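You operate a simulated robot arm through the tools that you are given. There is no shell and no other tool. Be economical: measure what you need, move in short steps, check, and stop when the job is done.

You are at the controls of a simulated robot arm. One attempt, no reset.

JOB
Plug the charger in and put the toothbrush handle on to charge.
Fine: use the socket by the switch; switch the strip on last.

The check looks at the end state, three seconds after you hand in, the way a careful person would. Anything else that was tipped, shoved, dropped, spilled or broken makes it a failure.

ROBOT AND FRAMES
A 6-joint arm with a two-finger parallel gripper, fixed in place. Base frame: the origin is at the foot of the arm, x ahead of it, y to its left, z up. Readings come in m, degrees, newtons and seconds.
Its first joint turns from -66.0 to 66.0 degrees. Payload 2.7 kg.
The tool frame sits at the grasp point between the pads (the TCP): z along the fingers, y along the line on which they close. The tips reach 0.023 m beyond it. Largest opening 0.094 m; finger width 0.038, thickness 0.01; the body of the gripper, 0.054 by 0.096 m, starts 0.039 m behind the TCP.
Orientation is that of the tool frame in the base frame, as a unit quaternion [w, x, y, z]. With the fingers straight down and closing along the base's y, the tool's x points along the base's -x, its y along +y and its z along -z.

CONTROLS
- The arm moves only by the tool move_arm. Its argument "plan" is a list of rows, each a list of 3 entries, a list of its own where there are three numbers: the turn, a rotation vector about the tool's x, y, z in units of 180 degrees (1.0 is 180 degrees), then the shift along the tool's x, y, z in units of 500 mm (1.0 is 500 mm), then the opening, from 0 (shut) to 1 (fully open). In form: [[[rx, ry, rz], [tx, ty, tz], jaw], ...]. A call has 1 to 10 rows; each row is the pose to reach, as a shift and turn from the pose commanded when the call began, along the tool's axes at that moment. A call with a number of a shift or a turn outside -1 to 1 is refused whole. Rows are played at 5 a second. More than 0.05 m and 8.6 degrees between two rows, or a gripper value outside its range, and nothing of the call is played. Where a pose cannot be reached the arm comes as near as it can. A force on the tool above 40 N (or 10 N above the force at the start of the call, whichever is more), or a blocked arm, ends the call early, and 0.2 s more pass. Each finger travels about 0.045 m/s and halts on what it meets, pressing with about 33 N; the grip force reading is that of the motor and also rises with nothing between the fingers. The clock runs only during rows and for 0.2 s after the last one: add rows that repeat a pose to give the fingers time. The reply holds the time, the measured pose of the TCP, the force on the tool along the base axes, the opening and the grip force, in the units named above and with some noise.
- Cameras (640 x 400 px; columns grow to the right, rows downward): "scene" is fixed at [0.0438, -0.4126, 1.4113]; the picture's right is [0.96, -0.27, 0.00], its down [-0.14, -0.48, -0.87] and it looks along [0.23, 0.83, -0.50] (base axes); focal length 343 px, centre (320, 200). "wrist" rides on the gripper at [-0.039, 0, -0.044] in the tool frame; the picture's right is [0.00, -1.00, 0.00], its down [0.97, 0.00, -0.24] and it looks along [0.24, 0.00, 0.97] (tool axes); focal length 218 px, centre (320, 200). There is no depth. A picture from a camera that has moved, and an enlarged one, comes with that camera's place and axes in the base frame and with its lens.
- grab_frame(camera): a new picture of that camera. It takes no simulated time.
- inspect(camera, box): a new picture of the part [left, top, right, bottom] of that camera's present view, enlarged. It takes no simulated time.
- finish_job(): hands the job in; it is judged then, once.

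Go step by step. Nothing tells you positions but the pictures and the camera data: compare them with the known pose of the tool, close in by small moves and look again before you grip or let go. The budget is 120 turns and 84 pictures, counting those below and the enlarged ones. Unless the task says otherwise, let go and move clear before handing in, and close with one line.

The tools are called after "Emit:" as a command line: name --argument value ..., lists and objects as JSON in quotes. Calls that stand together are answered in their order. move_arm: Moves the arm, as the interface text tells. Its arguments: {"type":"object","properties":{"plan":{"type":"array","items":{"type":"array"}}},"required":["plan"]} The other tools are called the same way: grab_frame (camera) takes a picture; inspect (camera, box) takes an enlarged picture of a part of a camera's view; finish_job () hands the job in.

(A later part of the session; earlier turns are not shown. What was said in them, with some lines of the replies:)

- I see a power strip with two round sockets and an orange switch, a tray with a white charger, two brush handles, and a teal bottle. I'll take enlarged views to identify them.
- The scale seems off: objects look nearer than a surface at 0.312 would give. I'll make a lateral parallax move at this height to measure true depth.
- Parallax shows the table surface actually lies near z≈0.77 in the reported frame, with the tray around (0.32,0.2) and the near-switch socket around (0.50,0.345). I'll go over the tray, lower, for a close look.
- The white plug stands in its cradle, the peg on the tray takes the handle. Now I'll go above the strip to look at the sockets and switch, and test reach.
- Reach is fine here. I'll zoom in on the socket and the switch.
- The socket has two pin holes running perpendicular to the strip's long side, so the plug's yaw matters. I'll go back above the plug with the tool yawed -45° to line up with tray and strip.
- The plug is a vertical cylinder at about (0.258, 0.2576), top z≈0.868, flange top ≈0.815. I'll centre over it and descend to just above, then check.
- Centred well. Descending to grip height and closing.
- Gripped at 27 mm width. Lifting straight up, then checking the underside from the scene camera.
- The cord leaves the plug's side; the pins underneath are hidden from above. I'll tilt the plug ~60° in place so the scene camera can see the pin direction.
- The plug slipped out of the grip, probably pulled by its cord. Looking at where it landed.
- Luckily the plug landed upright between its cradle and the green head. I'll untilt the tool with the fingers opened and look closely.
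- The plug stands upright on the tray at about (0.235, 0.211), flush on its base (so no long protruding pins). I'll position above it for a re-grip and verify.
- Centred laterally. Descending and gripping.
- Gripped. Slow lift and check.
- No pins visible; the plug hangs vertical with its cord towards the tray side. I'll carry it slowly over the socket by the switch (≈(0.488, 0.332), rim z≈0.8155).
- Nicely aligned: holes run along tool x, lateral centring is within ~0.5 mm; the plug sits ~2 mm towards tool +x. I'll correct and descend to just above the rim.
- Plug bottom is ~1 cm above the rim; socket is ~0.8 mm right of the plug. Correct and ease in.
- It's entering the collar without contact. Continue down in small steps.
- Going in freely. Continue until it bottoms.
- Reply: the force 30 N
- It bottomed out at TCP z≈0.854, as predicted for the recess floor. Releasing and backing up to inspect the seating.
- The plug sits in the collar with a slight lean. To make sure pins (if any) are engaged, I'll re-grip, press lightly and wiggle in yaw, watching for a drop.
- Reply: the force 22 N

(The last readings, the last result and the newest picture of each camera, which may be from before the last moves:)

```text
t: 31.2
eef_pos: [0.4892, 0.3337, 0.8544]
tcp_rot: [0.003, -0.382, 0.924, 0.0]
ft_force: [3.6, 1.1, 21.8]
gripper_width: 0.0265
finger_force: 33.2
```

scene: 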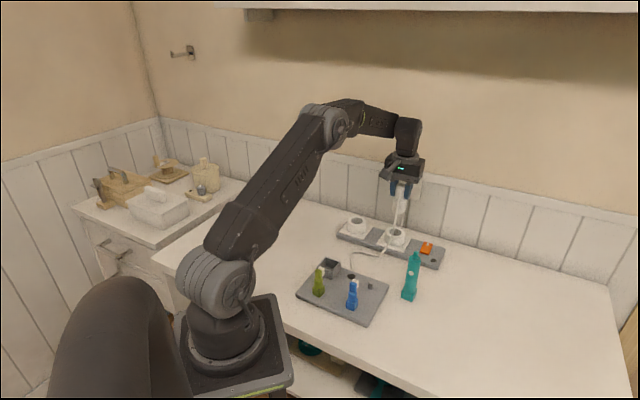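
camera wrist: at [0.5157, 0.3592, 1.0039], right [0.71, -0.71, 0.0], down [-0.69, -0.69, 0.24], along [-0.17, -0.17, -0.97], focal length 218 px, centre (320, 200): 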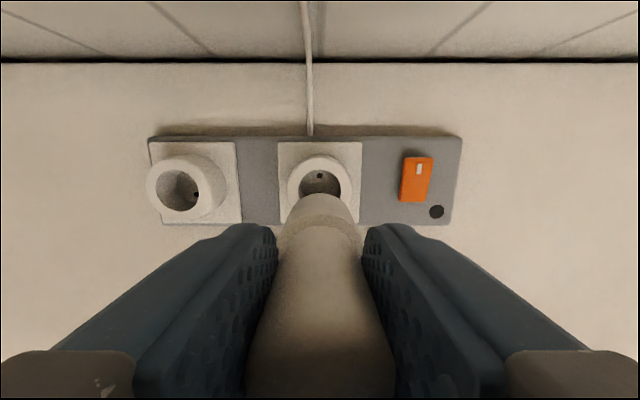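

Emit:
move_arm --plan '[[[0, 0, 0.042], [0, 0, 0], 0.1], [[0, 0, 0.084], [0, 0, 0], 0.1], [[0, 0, 0.126], [0, 0, 0], 0.1], [[0, 0, 0.168], [0, 0, 0], 0.1], [[0, 0, 0.21], [0, 0, 0], 0.1], [[0, 0, 0.25], [0, 0, 0], 0.1]]'

Emit:
move_arm --plan '[[[0, 0, 0.042], [0, 0, 0], 0.1], [[0, 0, 0.084], [0, 0, 0], 0.1], [[0, 0, 0.126], [0, 0, 0], 0.1], [[0, 0, 0.168], [0, 0, 0], 0.1], [[0, 0, 0.21], [0, 0, 0], 0.1], [[0, 0, 0.25], [0, 0, 0], 0.1], [[0, 0, 0.25], [0, 0, 0], 0.1]]'

Emit:
inspect --camera "scene" --box '[370, 195, 430, 255]'

```text
t: 32.6
eef_pos: [0.4892, 0.3327, 0.8535]
tcp_rot: [0.002, 0.001, 1.0, 0.001]
ft_force: [10.9, -8.3, 20.1]
gripper_width: 0.0267
finger_force: 33.3
```

```text
t: 34.2
eef_pos: [0.4885, 0.3315, 0.8535]
tcp_rot: [0.002, 0.383, 0.924, 0.0]
ft_force: [9.0, -18.4, 19.1]
gripper_width: 0.0262
finger_force: 33.3
```

```text
6.67 times, centred on (400, 225) of scene
camera zoom: at [0.0437, -0.4132, 1.4111], right [0.96, -0.27, 0.0], down [-0.14, -0.48, -0.87], along [0.23, 0.83, -0.5], focal length 2288 px, centre (-213, 33)
```

zoom: 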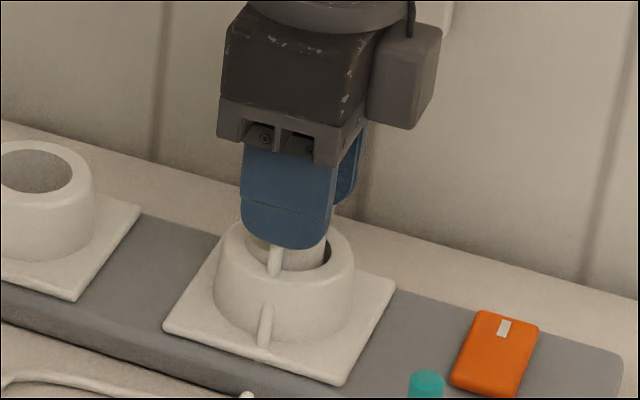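

The gripper turned but the plug stayed put: it is rotationally locked in the socket, so it's engaged. Releasing and rising.

Emit:
move_arm --plan '[[[0, 0, 0], [0, 0, -0.01], 0.1], [[0, 0, 0], [0, 0, -0.01], 0.3], [[0, 0, 0], [0, 0, -0.01], 0.5], [[0, 0, 0], [0, 0, -0.01], 0.65], [[0, 0, 0], [0, 0, -0.01], 0.65], [[0, 0, 0], [0, 0, -0.07], 0.65], [[0, 0, 0], [0, 0, -0.14], 0.65], [[0, 0, 0], [0, 0, -0.21], 0.65], [[0, 0, 0], [0, 0, -0.24], 0.65]]'

Emit:
inspect --camera "scene" --box '[370, 205, 420, 255]'

Emit:
inspect --camera "wrist" --box '[240, 120, 400, 280]'

```text
t: 36.2
eef_pos: [0.4883, 0.3326, 0.9719]
tcp_rot: [0.0, 0.382, 0.924, 0.0]
ft_force: [-0.5, 0.2, 0.1]
gripper_width: 0.0611
finger_force: 0.0
```

```text
8.00 times, centred on (395, 230) of scene
camera zoom: at [0.0438, -0.4126, 1.4113], right [0.96, -0.27, 0.0], down [-0.14, -0.48, -0.87], along [0.23, 0.83, -0.5], focal length 2745 px, centre (-280, -40)
```

zoom: 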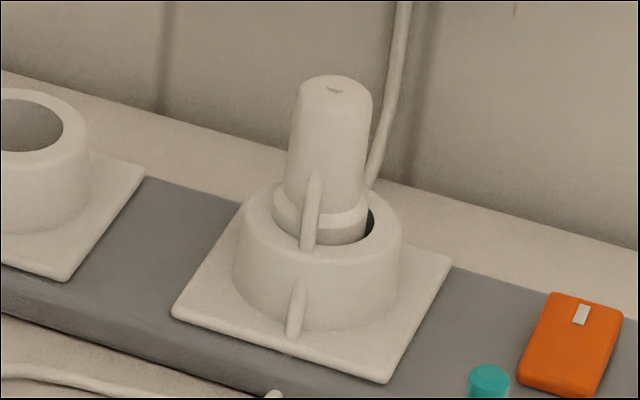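

```text
2.50 times, centred on (320, 200) of wrist
camera zoom: at [0.516, 0.3044, 1.0159], right [-0.71, -0.71, 0.0], down [-0.69, 0.69, 0.24], along [-0.17, 0.17, -0.97], focal length 546 px, centre (320, 200)
```

zoom: 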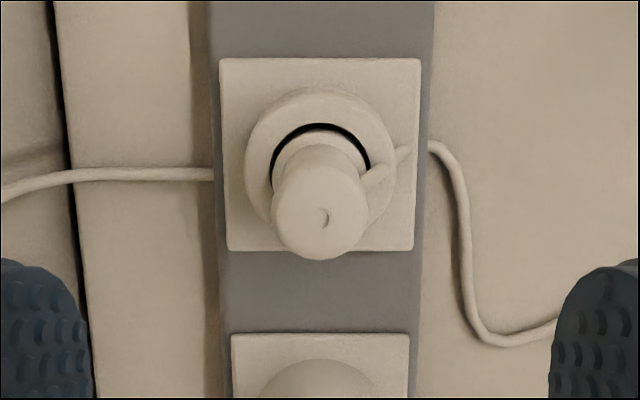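

Plug is in place. Next the teal handle, around (0.435, 0.137), ~0.13 tall; I'll go above it with the tool back at -45° yaw.

Emit:
move_arm --plan '[[[0, 0, -0.04], [0, 0, -0.08], 0.8], [[0, 0, -0.08], [-0.02, -0.035, -0.1], 0.8], [[0, 0, -0.125], [-0.04, -0.07, -0.1], 0.8], [[0, 0, -0.17], [-0.06, -0.105, -0.1], 0.8], [[0, 0, -0.21], [-0.08, -0.14, -0.1], 0.8], [[0, 0, -0.25], [-0.1006, -0.176, -0.1], 0.8]]'

Emit:
move_arm --plan '[[[0, 0, -0.042], [0.009, -0.033, 0], 0.8], [[0, 0, -0.084], [0.018, -0.066, 0], 0.8], [[0, 0, -0.126], [0.027, -0.099, 0], 0.8], [[0, 0, -0.168], [0.036, -0.132, 0], 0.8], [[0, 0, -0.21], [0.045, -0.165, 0], 0.8], [[0, 0, -0.25], [0.0534, -0.1956, 0], 0.8], [[0, 0, -0.25], [0.0534, -0.1956, 0], 0.8]]'

Emit:
grab_frame --camera "wrist"

Emit:
inspect --camera "scene" --box '[385, 235, 445, 310]'

```text
t: 37.6
eef_pos: [0.4608, 0.2331, 1.0213]
tcp_rot: [0.001, -0.001, 1.0, 0.001]
ft_force: [0.2, 0.0, -0.3]
gripper_width: 0.0749
finger_force: 0.0
```

```text
t: 39.2
eef_pos: [0.4342, 0.1387, 1.0223]
tcp_rot: [0.0, -0.383, 0.924, -0.001]
ft_force: [-0.2, -0.6, -0.2]
gripper_width: 0.0752
finger_force: 0.1
```

```text
35 pictures are left
camera wrist: at [0.4622, 0.1664, 1.0662], right [0.71, -0.71, 0.0], down [-0.69, -0.69, 0.24], along [-0.17, -0.17, -0.97], focal length 218 px, centre (320, 200)
```

wrist: 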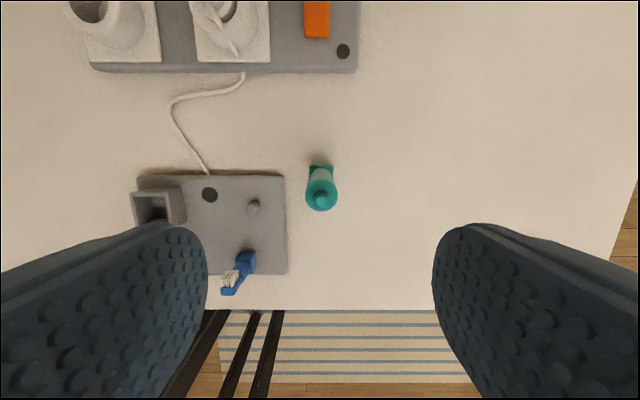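

```text
5.33 times, centred on (415, 272) of scene
camera zoom: at [0.0438, -0.4126, 1.4113], right [0.96, -0.27, 0.0], down [-0.14, -0.48, -0.87], along [0.23, 0.83, -0.5], focal length 1830 px, centre (-187, -187)
```

zoom: 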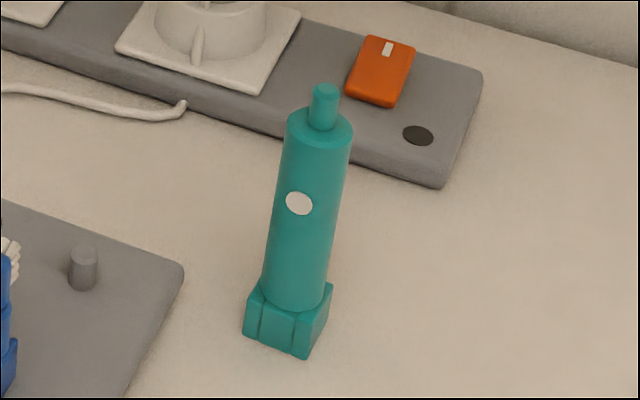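

The handle is directly below the TCP. Descending to grip its upper body and closing.

Emit:
move_arm --plan '[[[0, 0, 0], [0.002, -0.001, 0.08], 0.75], [[0, 0, 0], [0.002, -0.001, 0.16], 0.75], [[0, 0, 0], [0.002, -0.001, 0.24], 0.75], [[0, 0, 0], [0.002, -0.001, 0.3], 0.75], [[0, 0, 0], [0.002, -0.001, 0.3], 0.55], [[0, 0, 0], [0.002, -0.001, 0.3], 0.35], [[0, 0, 0], [0.002, -0.001, 0.3], 0.2], [[0, 0, 0], [0.002, -0.001, 0.3], 0.1], [[0, 0, 0], [0.002, -0.001, 0.3], 0.1], [[0, 0, 0], [0.002, -0.001, 0.3], 0.1]]'

Emit:
inspect --camera "scene" --box '[370, 205, 460, 310]'

```text
t: 41.4
eef_pos: [0.4308, 0.1399, 0.8721]
tcp_rot: [-0.001, -0.383, 0.924, 0.0]
ft_force: [0.3, -1.1, -0.3]
gripper_width: 0.0281
finger_force: 32.9
```

```text
3.81 times, centred on (415, 258) of scene
camera zoom: at [0.0438, -0.4126, 1.4113], right [0.96, -0.27, 0.0], down [-0.14, -0.48, -0.87], along [0.23, 0.83, -0.5], focal length 1307 px, centre (-42, -19)
```

zoom: 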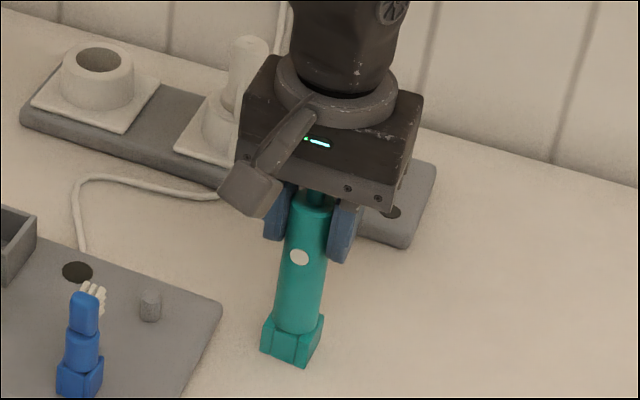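

Gripped. Lift and move part way, leaving the peg visible beside the handle for a precise measurement.

Emit:
move_arm --plan '[[[0, 0, 0], [0, 0, -0.04], 0.1], [[0, 0, 0], [0, 0, -0.09], 0.1], [[0, 0, 0], [0, 0, -0.14], 0.1], [[0, 0, 0], [0.03, 0.03, -0.14], 0.1], [[0, 0, 0], [0.06, 0.06, -0.14], 0.1], [[0, 0, 0], [0.0742, 0.0974, -0.14], 0.1], [[0, 0, 0], [0.0742, 0.0974, -0.14], 0.1]]'

Emit:
inspect --camera "wrist" --box '[160, 100, 400, 260]'

Emit:
inspect --camera "scene" --box '[340, 215, 430, 320]'

```text
t: 43.0
eef_pos: [0.374, 0.1457, 0.9418]
tcp_rot: [0.0, -0.382, 0.924, 0.0]
ft_force: [0.1, -0.6, -1.7]
gripper_width: 0.0282
finger_force: 33.5
```

```text
2.50 times, centred on (280, 180) of wrist
camera zoom: at [0.4018, 0.1735, 0.9852], right [0.71, -0.71, 0.0], down [-0.69, -0.69, 0.24], along [-0.17, -0.17, -0.97], focal length 546 px, centre (420, 250)
```

zoom: 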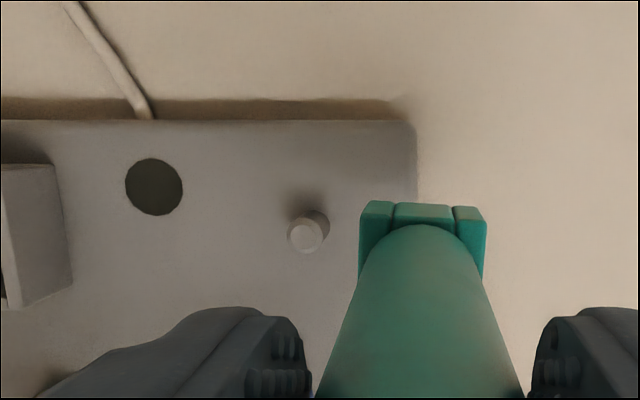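

```text
3.81 times, centred on (385, 268) of scene
camera zoom: at [0.0438, -0.4126, 1.4113], right [0.96, -0.27, 0.0], down [-0.14, -0.48, -0.87], along [0.23, 0.83, -0.5], focal length 1307 px, centre (72, -57)
```

zoom: 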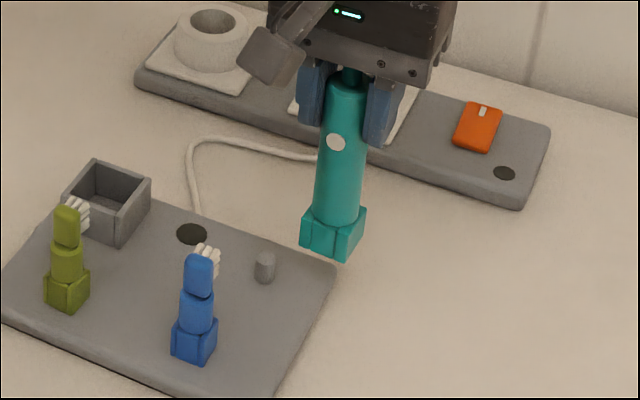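

Peg is at tool (+0.003, +0.041), the handle foot centre at (+0.003, −0.001). Shift 42 mm along tool y and lower to just above the peg.

Emit:
move_arm --plan '[[[0, 0, 0], [0, 0.03, 0], 0.1], [[0, 0, 0], [0, 0.06, 0], 0.1], [[0, 0, 0], [0, 0.084, 0], 0.1], [[0, 0, 0], [0, 0.084, 0.025], 0.1], [[0, 0, 0], [0, 0.084, 0.05], 0.1], [[0, 0, 0], [0, 0.084, 0.05], 0.1]]'

Emit:
inspect --camera "wrist" --box '[240, 120, 400, 230]'

Emit:
inspect --camera "scene" --box '[345, 250, 395, 300]'

```text
t: 44.4
eef_pos: [0.3435, 0.1747, 0.9162]
tcp_rot: [0.0, -0.383, 0.924, 0.0]
ft_force: [1.4, -0.6, -1.5]
gripper_width: 0.0281
finger_force: 32.6
```

```text
3.64 times, centred on (320, 175) of wrist
camera zoom: at [0.3715, 0.2019, 0.9599], right [0.71, -0.71, 0.0], down [-0.69, -0.69, 0.24], along [-0.17, -0.17, -0.97], focal length 794 px, centre (320, 291)
```

zoom: 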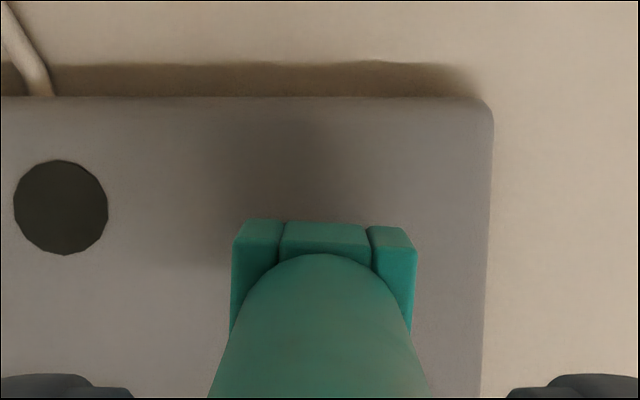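

```text
8.00 times, centred on (370, 275) of scene
camera zoom: at [0.0438, -0.4126, 1.4113], right [0.96, -0.27, 0.0], down [-0.14, -0.48, -0.87], along [0.23, 0.83, -0.5], focal length 2745 px, centre (-80, -400)
```

zoom: 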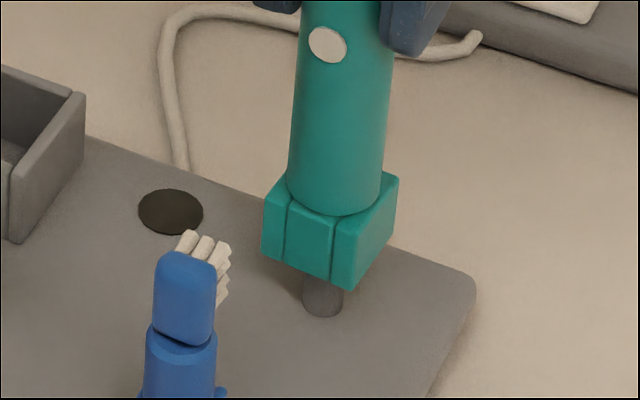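

Alignment looks good in both views. Lowering gently onto the peg.

Emit:
move_arm --plan '[[[0, 0, 0], [0, 0, 0.008], 0.1], [[0, 0, 0], [0, 0, 0.016], 0.1], [[0, 0, 0], [0, 0, 0.022], 0.1], [[0, 0, 0], [0, 0, 0.028], 0.1], [[0, 0, 0], [0, 0, 0.034], 0.1], [[0, 0, 0], [0, 0, 0.034], 0.1]]'

Emit:
inspect --camera "scene" --box '[345, 250, 395, 300]'

```text
t: 45.8
eef_pos: [0.3446, 0.1749, 0.8994]
tcp_rot: [0.0, -0.383, 0.924, 0.001]
ft_force: [0.1, 0.3, -1.1]
gripper_width: 0.0281
finger_force: 32.6
```

```text
8.00 times, centred on (370, 275) of scene
camera zoom: at [0.0438, -0.4126, 1.4113], right [0.96, -0.27, 0.0], down [-0.14, -0.48, -0.87], along [0.23, 0.83, -0.5], focal length 2745 px, centre (-80, -400)
```

zoom: 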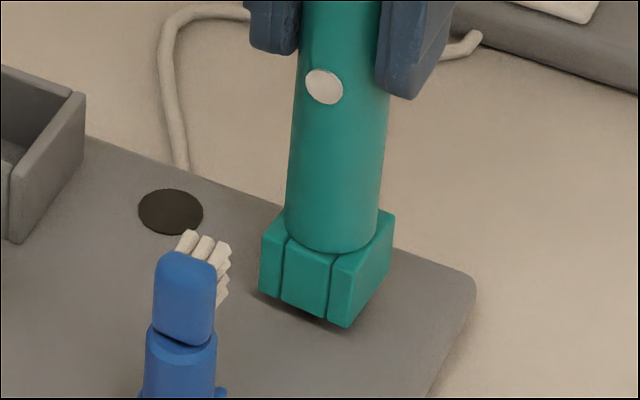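

No contact force and the peg is now inside the foot. Continue to seat.

Emit:
move_arm --plan '[[[0, 0, 0], [0, 0, 0.006], 0.1], [[0, 0, 0], [0, 0, 0.012], 0.1], [[0, 0, 0], [0, 0, 0.017], 0.1], [[0, 0, 0], [0, 0, 0.022], 0.1], [[0, 0, 0], [0, 0, 0.026], 0.1], [[0, 0, 0], [0, 0, 0.026], 0.1]]'

Emit:
inspect --camera "scene" --box '[345, 250, 395, 300]'

```text
t: 47.2
eef_pos: [0.3456, 0.1758, 0.8873]
tcp_rot: [0.002, -0.384, 0.924, 0.001]
ft_force: [-2.2, -2.4, 29.1]
gripper_width: 0.0281
finger_force: 32.9
```

```text
8.00 times, centred on (370, 275) of scene
camera zoom: at [0.0435, -0.4128, 1.4113], right [0.96, -0.27, 0.0], down [-0.14, -0.48, -0.87], along [0.23, 0.83, -0.5], focal length 2745 px, centre (-80, -400)
```

zoom: 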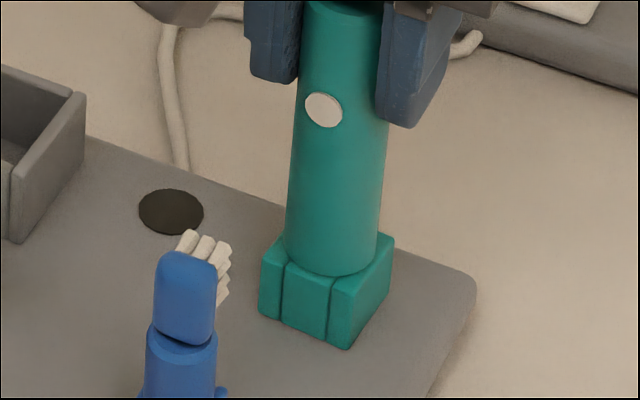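

The handle is flush on the tray over the peg. Releasing and rising straight up.

Emit:
move_arm --plan '[[[0, 0, 0], [0, 0, -0.005], 0.1], [[0, 0, 0], [0, 0, -0.005], 0.3], [[0, 0, 0], [0, 0, -0.005], 0.5], [[0, 0, 0], [0, 0, -0.005], 0.75], [[0, 0, 0], [0, 0, -0.005], 0.75], [[0, 0, 0], [0, 0, -0.06], 0.75], [[0, 0, 0], [0, 0, -0.14], 0.75], [[0, 0, 0], [0, 0, -0.22], 0.75], [[0, 0, 0], [0, 0, -0.26], 0.75]]'

Emit:
grab_frame --camera "wrist"

Emit:
inspect --camera "scene" --box '[295, 210, 455, 330]'

```text
t: 49.2
eef_pos: [0.3446, 0.1746, 1.0173]
tcp_rot: [0.0, -0.383, 0.924, 0.0]
ft_force: [-1.1, 1.0, 0.2]
gripper_width: 0.0705
finger_force: 0.1
```

```text
26 pictures are left
camera wrist: at [0.3714, 0.2012, 1.0613], right [0.71, -0.71, 0.0], down [-0.69, -0.69, 0.24], along [-0.17, -0.17, -0.97], focal length 218 px, centre (320, 200)
```

wrist: 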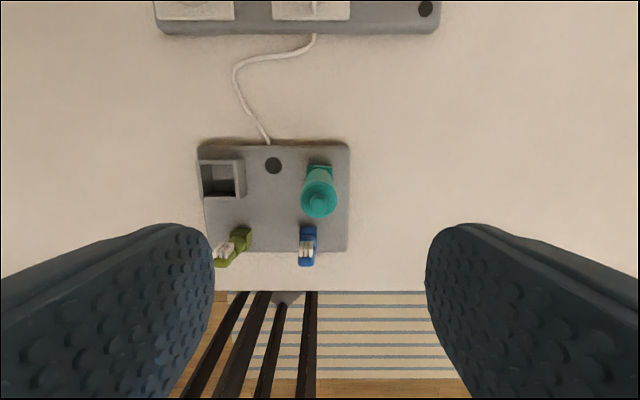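

```text
3.33 times, centred on (375, 270) of scene
camera zoom: at [0.0438, -0.4126, 1.4113], right [0.96, -0.27, 0.0], down [-0.14, -0.48, -0.87], along [0.23, 0.83, -0.5], focal length 1144 px, centre (137, -33)
```

zoom: 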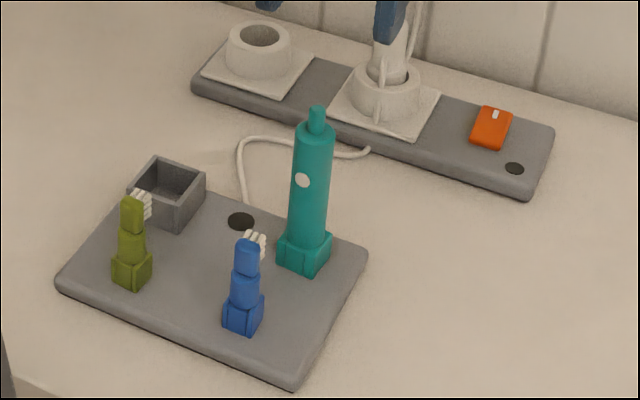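

Handle is standing on the peg; everything else is undisturbed. Now the switch: move over it with fingers closing, and zoom to see which end is raised.

Emit:
move_arm --plan '[[[0, 0, 0], [-0.08, -0.03, 0], 0.6], [[0, 0, 0], [-0.16, -0.06, 0], 0.5], [[0, 0, 0], [-0.24, -0.09, 0], 0.4], [[0, 0, 0], [-0.32, -0.12, 0], 0.2], [[0, 0, 0], [-0.4, -0.15, 0], 0], [[0, 0, 0], [-0.4404, -0.1678, 0], 0], [[0, 0, 0], [-0.4404, -0.1678, 0], 0]]'

Emit:
inspect --camera "wrist" --box '[260, 140, 380, 240]'

Emit:
inspect --camera "scene" --box '[408, 230, 443, 265]'

```text
t: 50.8
eef_pos: [0.5588, 0.2711, 1.0186]
tcp_rot: [0.0, -0.383, 0.924, -0.001]
ft_force: [0.2, 0.2, -0.3]
gripper_width: 0.0
finger_force: 33.7
```

```text
4.00 times, centred on (320, 190) of wrist
camera zoom: at [0.5871, 0.299, 1.0618], right [0.71, -0.71, 0.0], down [-0.69, -0.69, 0.24], along [-0.17, -0.17, -0.97], focal length 873 px, centre (320, 240)
```

zoom: 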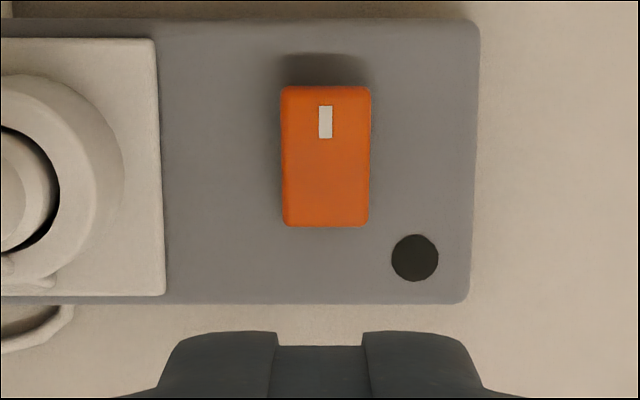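

```text
11.43 times, centred on (426, 248) of scene
camera zoom: at [0.0438, -0.4126, 1.4113], right [0.96, -0.27, 0.0], down [-0.14, -0.48, -0.87], along [0.23, 0.83, -0.5], focal length 3922 px, centre (-886, -343)
```

zoom: 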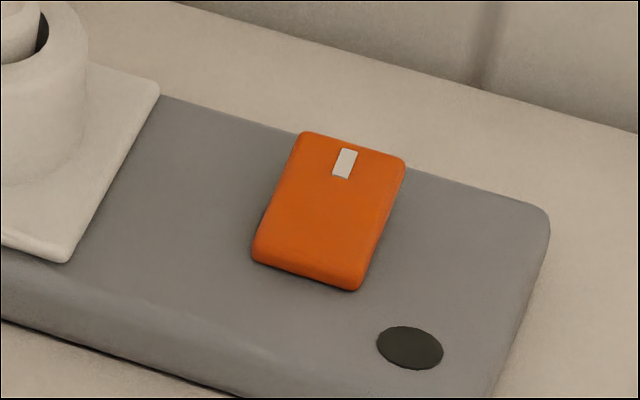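

The wall end of the rocker (with the white mark) is raised, so that's the end to press. I'll bring the closed fingertips just above it.

Emit:
move_arm --plan '[[[0, 0, 0], [-0.032, -0.003, 0.06], 0], [[0, 0, 0], [-0.032, -0.003, 0.14], 0], [[0, 0, 0], [-0.032, -0.003, 0.22], 0], [[0, 0, 0], [-0.032, -0.003, 0.3], 0], [[0, 0, 0], [-0.032, -0.003, 0.35], 0], [[0, 0, 0], [-0.032, -0.003, 0.35], 0]]'

Emit:
inspect --camera "scene" --box '[395, 210, 445, 265]'

Emit:
grab_frame --camera "wrist"

```text
t: 52.2
eef_pos: [0.5716, 0.2844, 0.8416]
tcp_rot: [0.001, -0.383, 0.924, 0.001]
ft_force: [0.5, -0.3, -0.8]
gripper_width: 0.0003
finger_force: 32.7
out of reach, approached as far as the arm can: row 1
```

```text
7.27 times, centred on (420, 238) of scene
camera zoom: at [0.0438, -0.4126, 1.4113], right [0.96, -0.27, 0.0], down [-0.14, -0.48, -0.87], along [0.23, 0.83, -0.5], focal length 2496 px, centre (-407, -73)
```

zoom: 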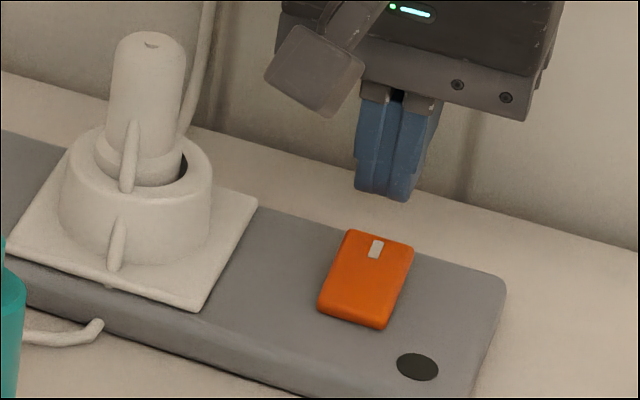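

```text
21 pictures are left
camera wrist: at [0.6, 0.3119, 0.8863], right [0.71, -0.71, 0.0], down [-0.69, -0.69, 0.24], along [-0.17, -0.17, -0.97], focal length 218 px, centre (320, 200)
```

wrist: 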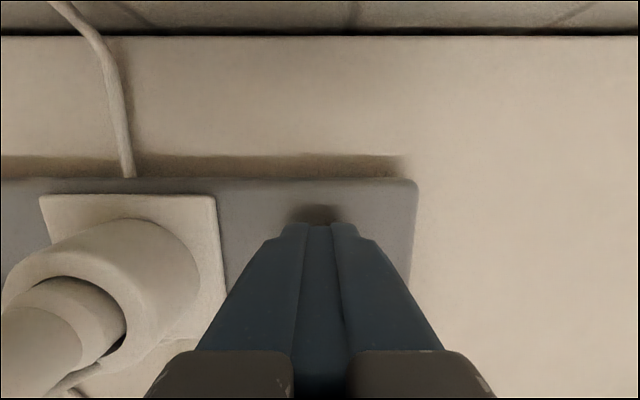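

Tips are ~2 cm above and need ~7 mm shift inward to be over the mark. Shift and press gently.

Emit:
move_arm --plan '[[[0, 0, 0], [0.014, 0, 0], 0], [[0, 0, 0], [0.014, 0, 0.012], 0], [[0, 0, 0], [0.014, 0, 0.022], 0], [[0, 0, 0], [0.014, 0, 0.03], 0], [[0, 0, 0], [0.014, 0, 0.036], 0], [[0, 0, 0], [0.014, 0, 0.036], 0]]'

Emit:
inspect --camera "scene" --box '[405, 220, 450, 270]'

```text
t: 53.6
eef_pos: [0.5666, 0.2774, 0.8256]
tcp_rot: [0.0, -0.382, 0.924, -0.001]
ft_force: [0.2, 0.3, 0.0]
gripper_width: 0.0
finger_force: 32.6
```

```text
8.00 times, centred on (428, 245) of scene
camera zoom: at [0.0438, -0.4126, 1.4113], right [0.96, -0.27, 0.0], down [-0.14, -0.48, -0.87], along [0.23, 0.83, -0.5], focal length 2745 px, centre (-540, -160)
```

zoom: 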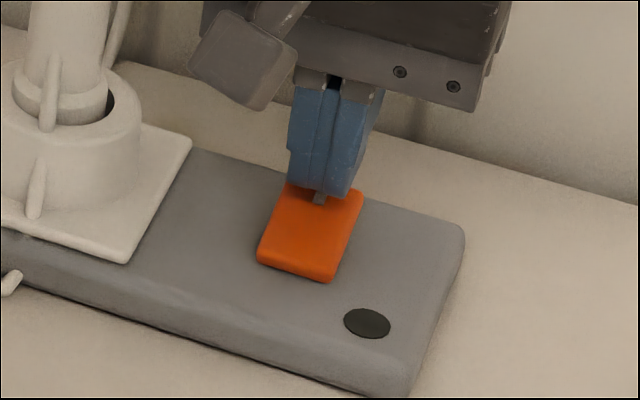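

Tips are just above the mark. Pressing down in small steps.

Emit:
move_arm --plan '[[[0, 0, 0], [0, 0, 0.006], 0], [[0, 0, 0], [0, 0, 0.012], 0], [[0, 0, 0], [0, 0, 0.018], 0], [[0, 0, 0], [0, 0, 0.024], 0], [[0, 0, 0], [0, 0, 0.028], 0]]'

Emit:
inspect --camera "scene" --box '[405, 220, 450, 270]'

```text
t: 54.9
eef_pos: [0.568, 0.2776, 0.8156]
tcp_rot: [0.001, -0.383, 0.924, -0.001]
ft_force: [-1.4, 0.1, 2.7]
gripper_width: 0.0
finger_force: 32.7
stopped in row 5: the force on the tool passed its limit (the readings are from after the stop); the commanded pose is now the measured one
```

```text
8.00 times, centred on (428, 245) of scene
camera zoom: at [0.0437, -0.4126, 1.4113], right [0.96, -0.27, 0.0], down [-0.14, -0.48, -0.87], along [0.23, 0.83, -0.5], focal length 2745 px, centre (-540, -160)
```

zoom: 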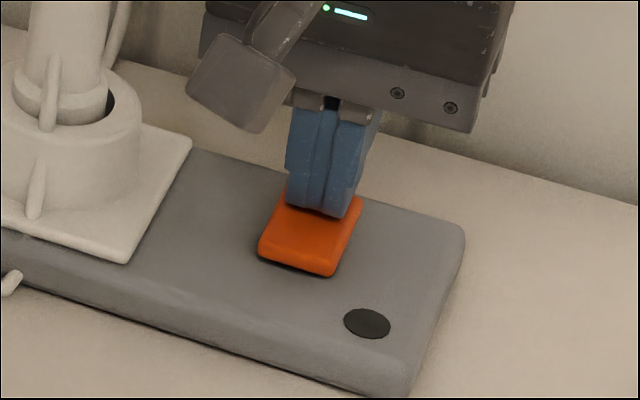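

The rocker has tipped: its near end is now raised. Rising clear to confirm it stays.

Emit:
move_arm --plan '[[[0, 0, 0], [0, 0, -0.05], 0], [[0, 0, 0], [0, 0, -0.13], 0], [[0, 0, 0], [0, 0, -0.22], 0], [[0, 0, 0], [0, 0, -0.3], 0], [[0, 0, 0], [0, 0, -0.38], 0], [[0, 0, 0], [0, 0, -0.38], 0]]'

Emit:
inspect --camera "scene" --box '[370, 205, 450, 270]'

Emit:
grab_frame --camera "wrist"

Emit:
inspect --camera "scene" --box '[290, 230, 400, 325]'

```text
t: 56.3
eef_pos: [0.5673, 0.2772, 1.0028]
tcp_rot: [0.002, -0.383, 0.924, 0.0]
ft_force: [0.2, -0.5, -0.8]
gripper_width: 0.0001
finger_force: 33.0
```

```text
6.15 times, centred on (410, 238) of scene
camera zoom: at [0.0438, -0.4126, 1.4113], right [0.96, -0.27, 0.0], down [-0.14, -0.48, -0.87], along [0.23, 0.83, -0.5], focal length 2112 px, centre (-234, -31)
```

zoom: 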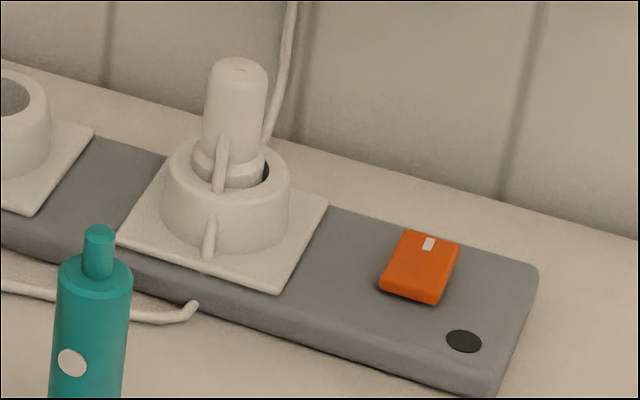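

```text
17 pictures are left
camera wrist: at [0.5953, 0.3037, 1.0475], right [0.71, -0.71, 0.0], down [-0.69, -0.69, 0.24], along [-0.17, -0.17, -0.97], focal length 218 px, centre (320, 200)
```

wrist: 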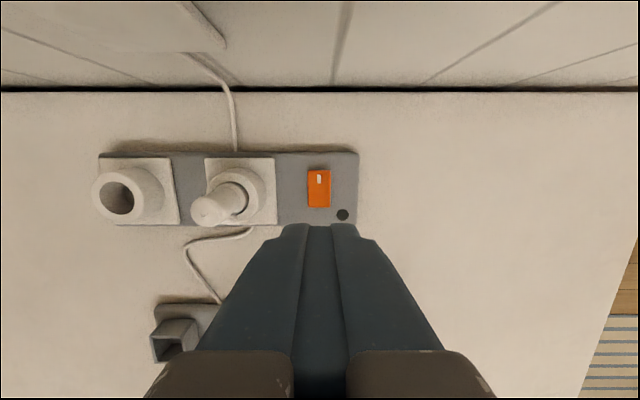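

```text
4.21 times, centred on (345, 278) of scene
camera zoom: at [0.0438, -0.4126, 1.4113], right [0.96, -0.27, 0.0], down [-0.14, -0.48, -0.87], along [0.23, 0.83, -0.5], focal length 1445 px, centre (215, -126)
```

zoom: 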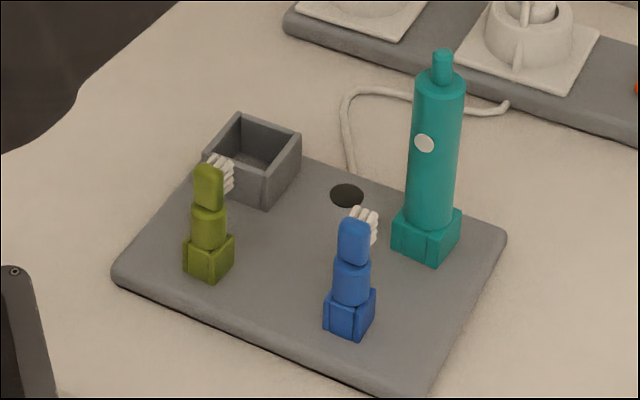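

The rocker stayed flipped. Both dark discs might be indicator lamps, so I'll let a little time pass and look at them closely.

Emit:
move_arm --plan '[[[0, 0, 0], [0.05, 0, -0.02], 0], [[0, 0, 0], [0.1, 0, -0.04], 0], [[0, 0, 0], [0.15, 0, -0.04], 0], [[0, 0, 0], [0.15, 0, -0.04], 0], [[0, 0, 0], [0.15, 0, -0.04], 0], [[0, 0, 0], [0.15, 0, -0.04], 0], [[0, 0, 0], [0.15, 0, -0.04], 0], [[0, 0, 0], [0.15, 0, -0.04], 0]]'

Emit:
inspect --camera "wrist" --box '[180, 90, 400, 230]'

Emit:
inspect --camera "scene" --box '[405, 225, 445, 270]'

```text
t: 58.1
eef_pos: [0.5155, 0.2252, 1.0259]
tcp_rot: [0.001, -0.383, 0.924, 0.0]
ft_force: [0.1, 0.2, 0.9]
gripper_width: 0.0
finger_force: 32.8
```

```text
2.86 times, centred on (290, 160) of wrist
camera zoom: at [0.5425, 0.2524, 1.0694], right [0.71, -0.71, 0.0], down [-0.69, -0.69, 0.24], along [-0.17, -0.17, -0.97], focal length 624 px, centre (406, 314)
```

zoom: 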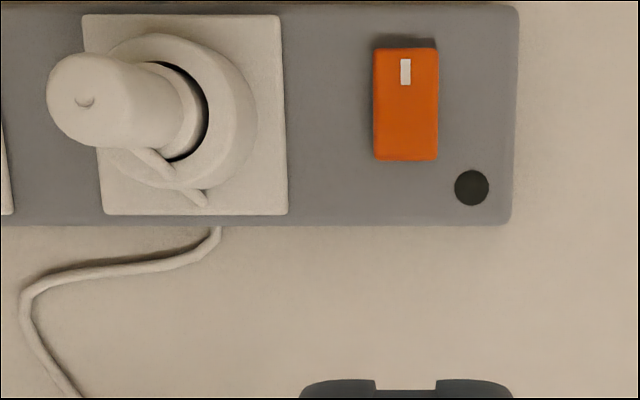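

```text
8.89 times, centred on (425, 248) of scene
camera zoom: at [0.0438, -0.4126, 1.4113], right [0.96, -0.27, 0.0], down [-0.14, -0.48, -0.87], along [0.23, 0.83, -0.5], focal length 3050 px, centre (-613, -222)
```

zoom: 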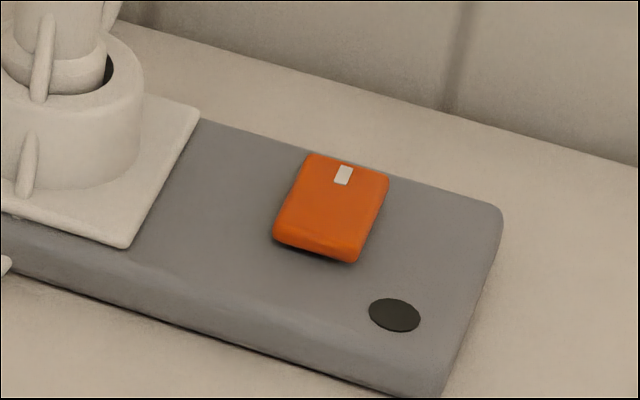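

Triangulating the edges, the rocker is only about level — my wide fingertip spanned past the pivot. I'll rotate the tool 90° so the thin side of the closed fingers presses just the wall end.

Emit:
move_arm --plan '[[[0, 0, 0.042], [0, 0, 0.04], 0], [[0, 0, 0.084], [0, 0, 0.08], 0], [[0, 0, 0.126], [0, 0, 0.12], 0], [[0, 0, 0.168], [0, 0, 0.16], 0], [[0, 0, 0.21], [0, 0, 0.18], 0], [[0, 0, 0.25], [0, 0, 0.18], 0]]'

Emit:
move_arm --plan '[[[0, 0, 0.042], [-0.018, 0.018, 0], 0], [[0, 0, 0.084], [-0.036, 0.037, 0], 0], [[0, 0, 0.126], [-0.054, 0.055, 0], 0], [[0, 0, 0.168], [-0.073, 0.074, 0], 0], [[0, 0, 0.21], [-0.091, 0.092, 0], 0], [[0, 0, 0.25], [-0.109, 0.1106, 0], 0], [[0, 0, 0.25], [-0.109, 0.1106, 0.08], 0], [[0, 0, 0.25], [-0.109, 0.1106, 0.17], 0], [[0, 0, 0.25], [-0.109, 0.1106, 0.17], 0]]'

Emit:
inspect --camera "wrist" --box '[200, 100, 440, 260]'

Emit:
inspect --camera "scene" --box '[400, 215, 450, 270]'

```text
t: 59.5
eef_pos: [0.5142, 0.2239, 0.9336]
tcp_rot: [0.001, 0.001, 1.0, 0.0]
ft_force: [1.0, 0.6, -0.7]
gripper_width: 0.0001
finger_force: 33.4
```

```text
t: 61.5
eef_pos: [0.5686, 0.2797, 0.8497]
tcp_rot: [0.001, 0.382, 0.924, 0.0]
ft_force: [0.2, 0.8, -0.6]
gripper_width: 0.0
finger_force: 33.0
```

```text
2.50 times, centred on (320, 180) of wrist
camera zoom: at [0.5971, 0.2523, 0.8926], right [-0.71, -0.71, 0.0], down [-0.69, 0.69, 0.24], along [-0.17, 0.17, -0.97], focal length 546 px, centre (320, 250)
```

zoom: 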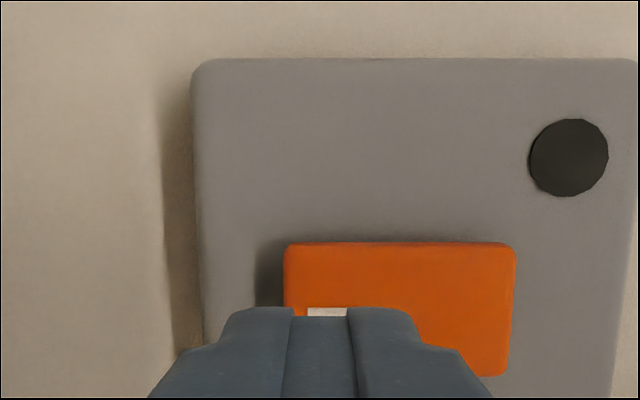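

```text
7.27 times, centred on (425, 242) of scene
camera zoom: at [0.0438, -0.4126, 1.4113], right [0.96, -0.27, 0.0], down [-0.14, -0.48, -0.87], along [0.23, 0.83, -0.5], focal length 2496 px, centre (-444, -109)
```

zoom: 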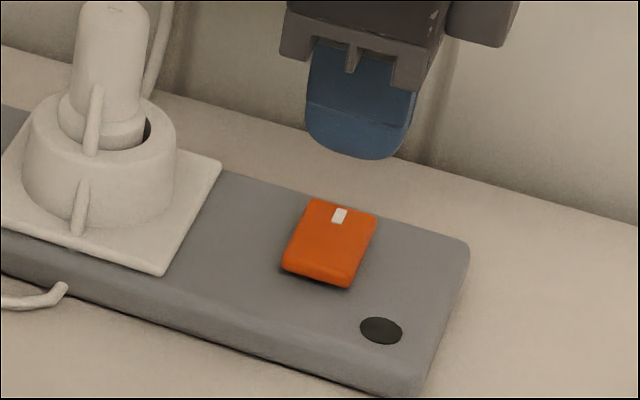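

Fingers would cover from the wall edge to 20 mm inward; shift 8 mm toward the wall so only the wall end is pressed, then push.

Emit:
move_arm --plan '[[[0, 0, 0], [0, 0.016, 0], 0], [[0, 0, 0], [0, 0.016, 0.03], 0], [[0, 0, 0], [0, 0.016, 0.056], 0], [[0, 0, 0], [0, 0.016, 0.066], 0], [[0, 0, 0], [0, 0.016, 0.076], 0], [[0, 0, 0], [0, 0.016, 0.084], 0], [[0, 0, 0], [0, 0.016, 0.092], 0], [[0, 0, 0], [0, 0.016, 0.098], 0]]'

Emit:
inspect --camera "scene" --box '[400, 215, 450, 270]'

```text
t: 63.1
eef_pos: [0.5751, 0.287, 0.813]
tcp_rot: [0.003, 0.381, 0.925, 0.002]
ft_force: [1.8, 1.4, 3.4]
gripper_width: 0.0
finger_force: 32.7
stopped in row 7: the force on the tool passed its limit (the readings are from after the stop); the commanded pose is now the measured one
```

```text
7.27 times, centred on (425, 242) of scene
camera zoom: at [0.0438, -0.4126, 1.4113], right [0.96, -0.27, 0.0], down [-0.14, -0.48, -0.87], along [0.23, 0.83, -0.5], focal length 2496 px, centre (-444, -109)
```

zoom: 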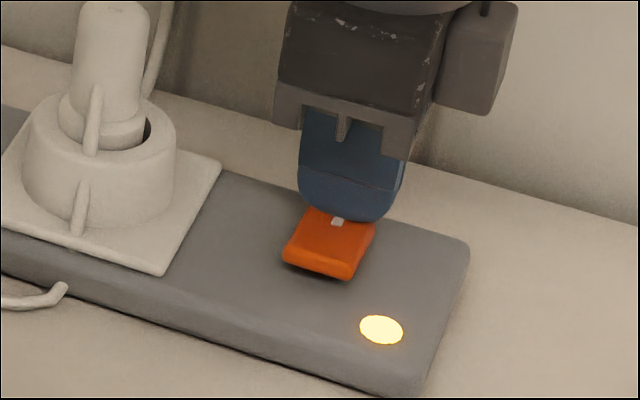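

The strip lamp has lit. Rising clear and checking that it stays lit, and the tray lamp too.

Emit:
move_arm --plan '[[[0, 0, 0], [0, 0, -0.05], 0], [[0, 0, 0], [0, 0, -0.13], 0], [[0, 0, 0], [0, 0, -0.2], 0], [[0, 0, 0], [0, -0.06, -0.26], 0], [[0, 0, 0], [0, -0.12, -0.3], 0], [[0, 0, 0], [0, -0.12, -0.3], 0], [[0, 0, 0], [0, -0.12, -0.3], 0]]'

Emit:
inspect --camera "scene" --box '[290, 205, 450, 330]'

```text
t: 64.7
eef_pos: [0.5306, 0.241, 0.9587]
tcp_rot: [0.003, 0.382, 0.924, 0.003]
ft_force: [0.5, -0.1, 0.4]
gripper_width: 0.0
finger_force: 33.2
out of reach, approached as far as the arm can: row 4
```

```text
3.20 times, centred on (370, 268) of scene
camera zoom: at [0.0438, -0.4126, 1.4113], right [0.96, -0.27, 0.0], down [-0.14, -0.48, -0.87], along [0.23, 0.83, -0.5], focal length 1098 px, centre (160, -16)
```

zoom: 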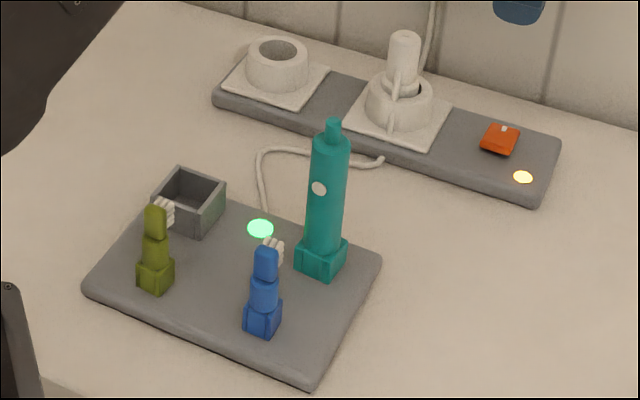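

The strip lamp is lit and the tray's charging lamp is green. The handle is upright on its peg and the arm is clear, so I'm handing in.

Emit:
finish_job

```text
The job is handed in.
```

The charger is plugged into the socket by the switch, the handle is on its charging peg, and the strip was switched on last; both lamps are lit. On the way, the plug slipped from the grip once and fell onto the tray; it landed upright, and the green brush head may have shifted by a millimetre or two.
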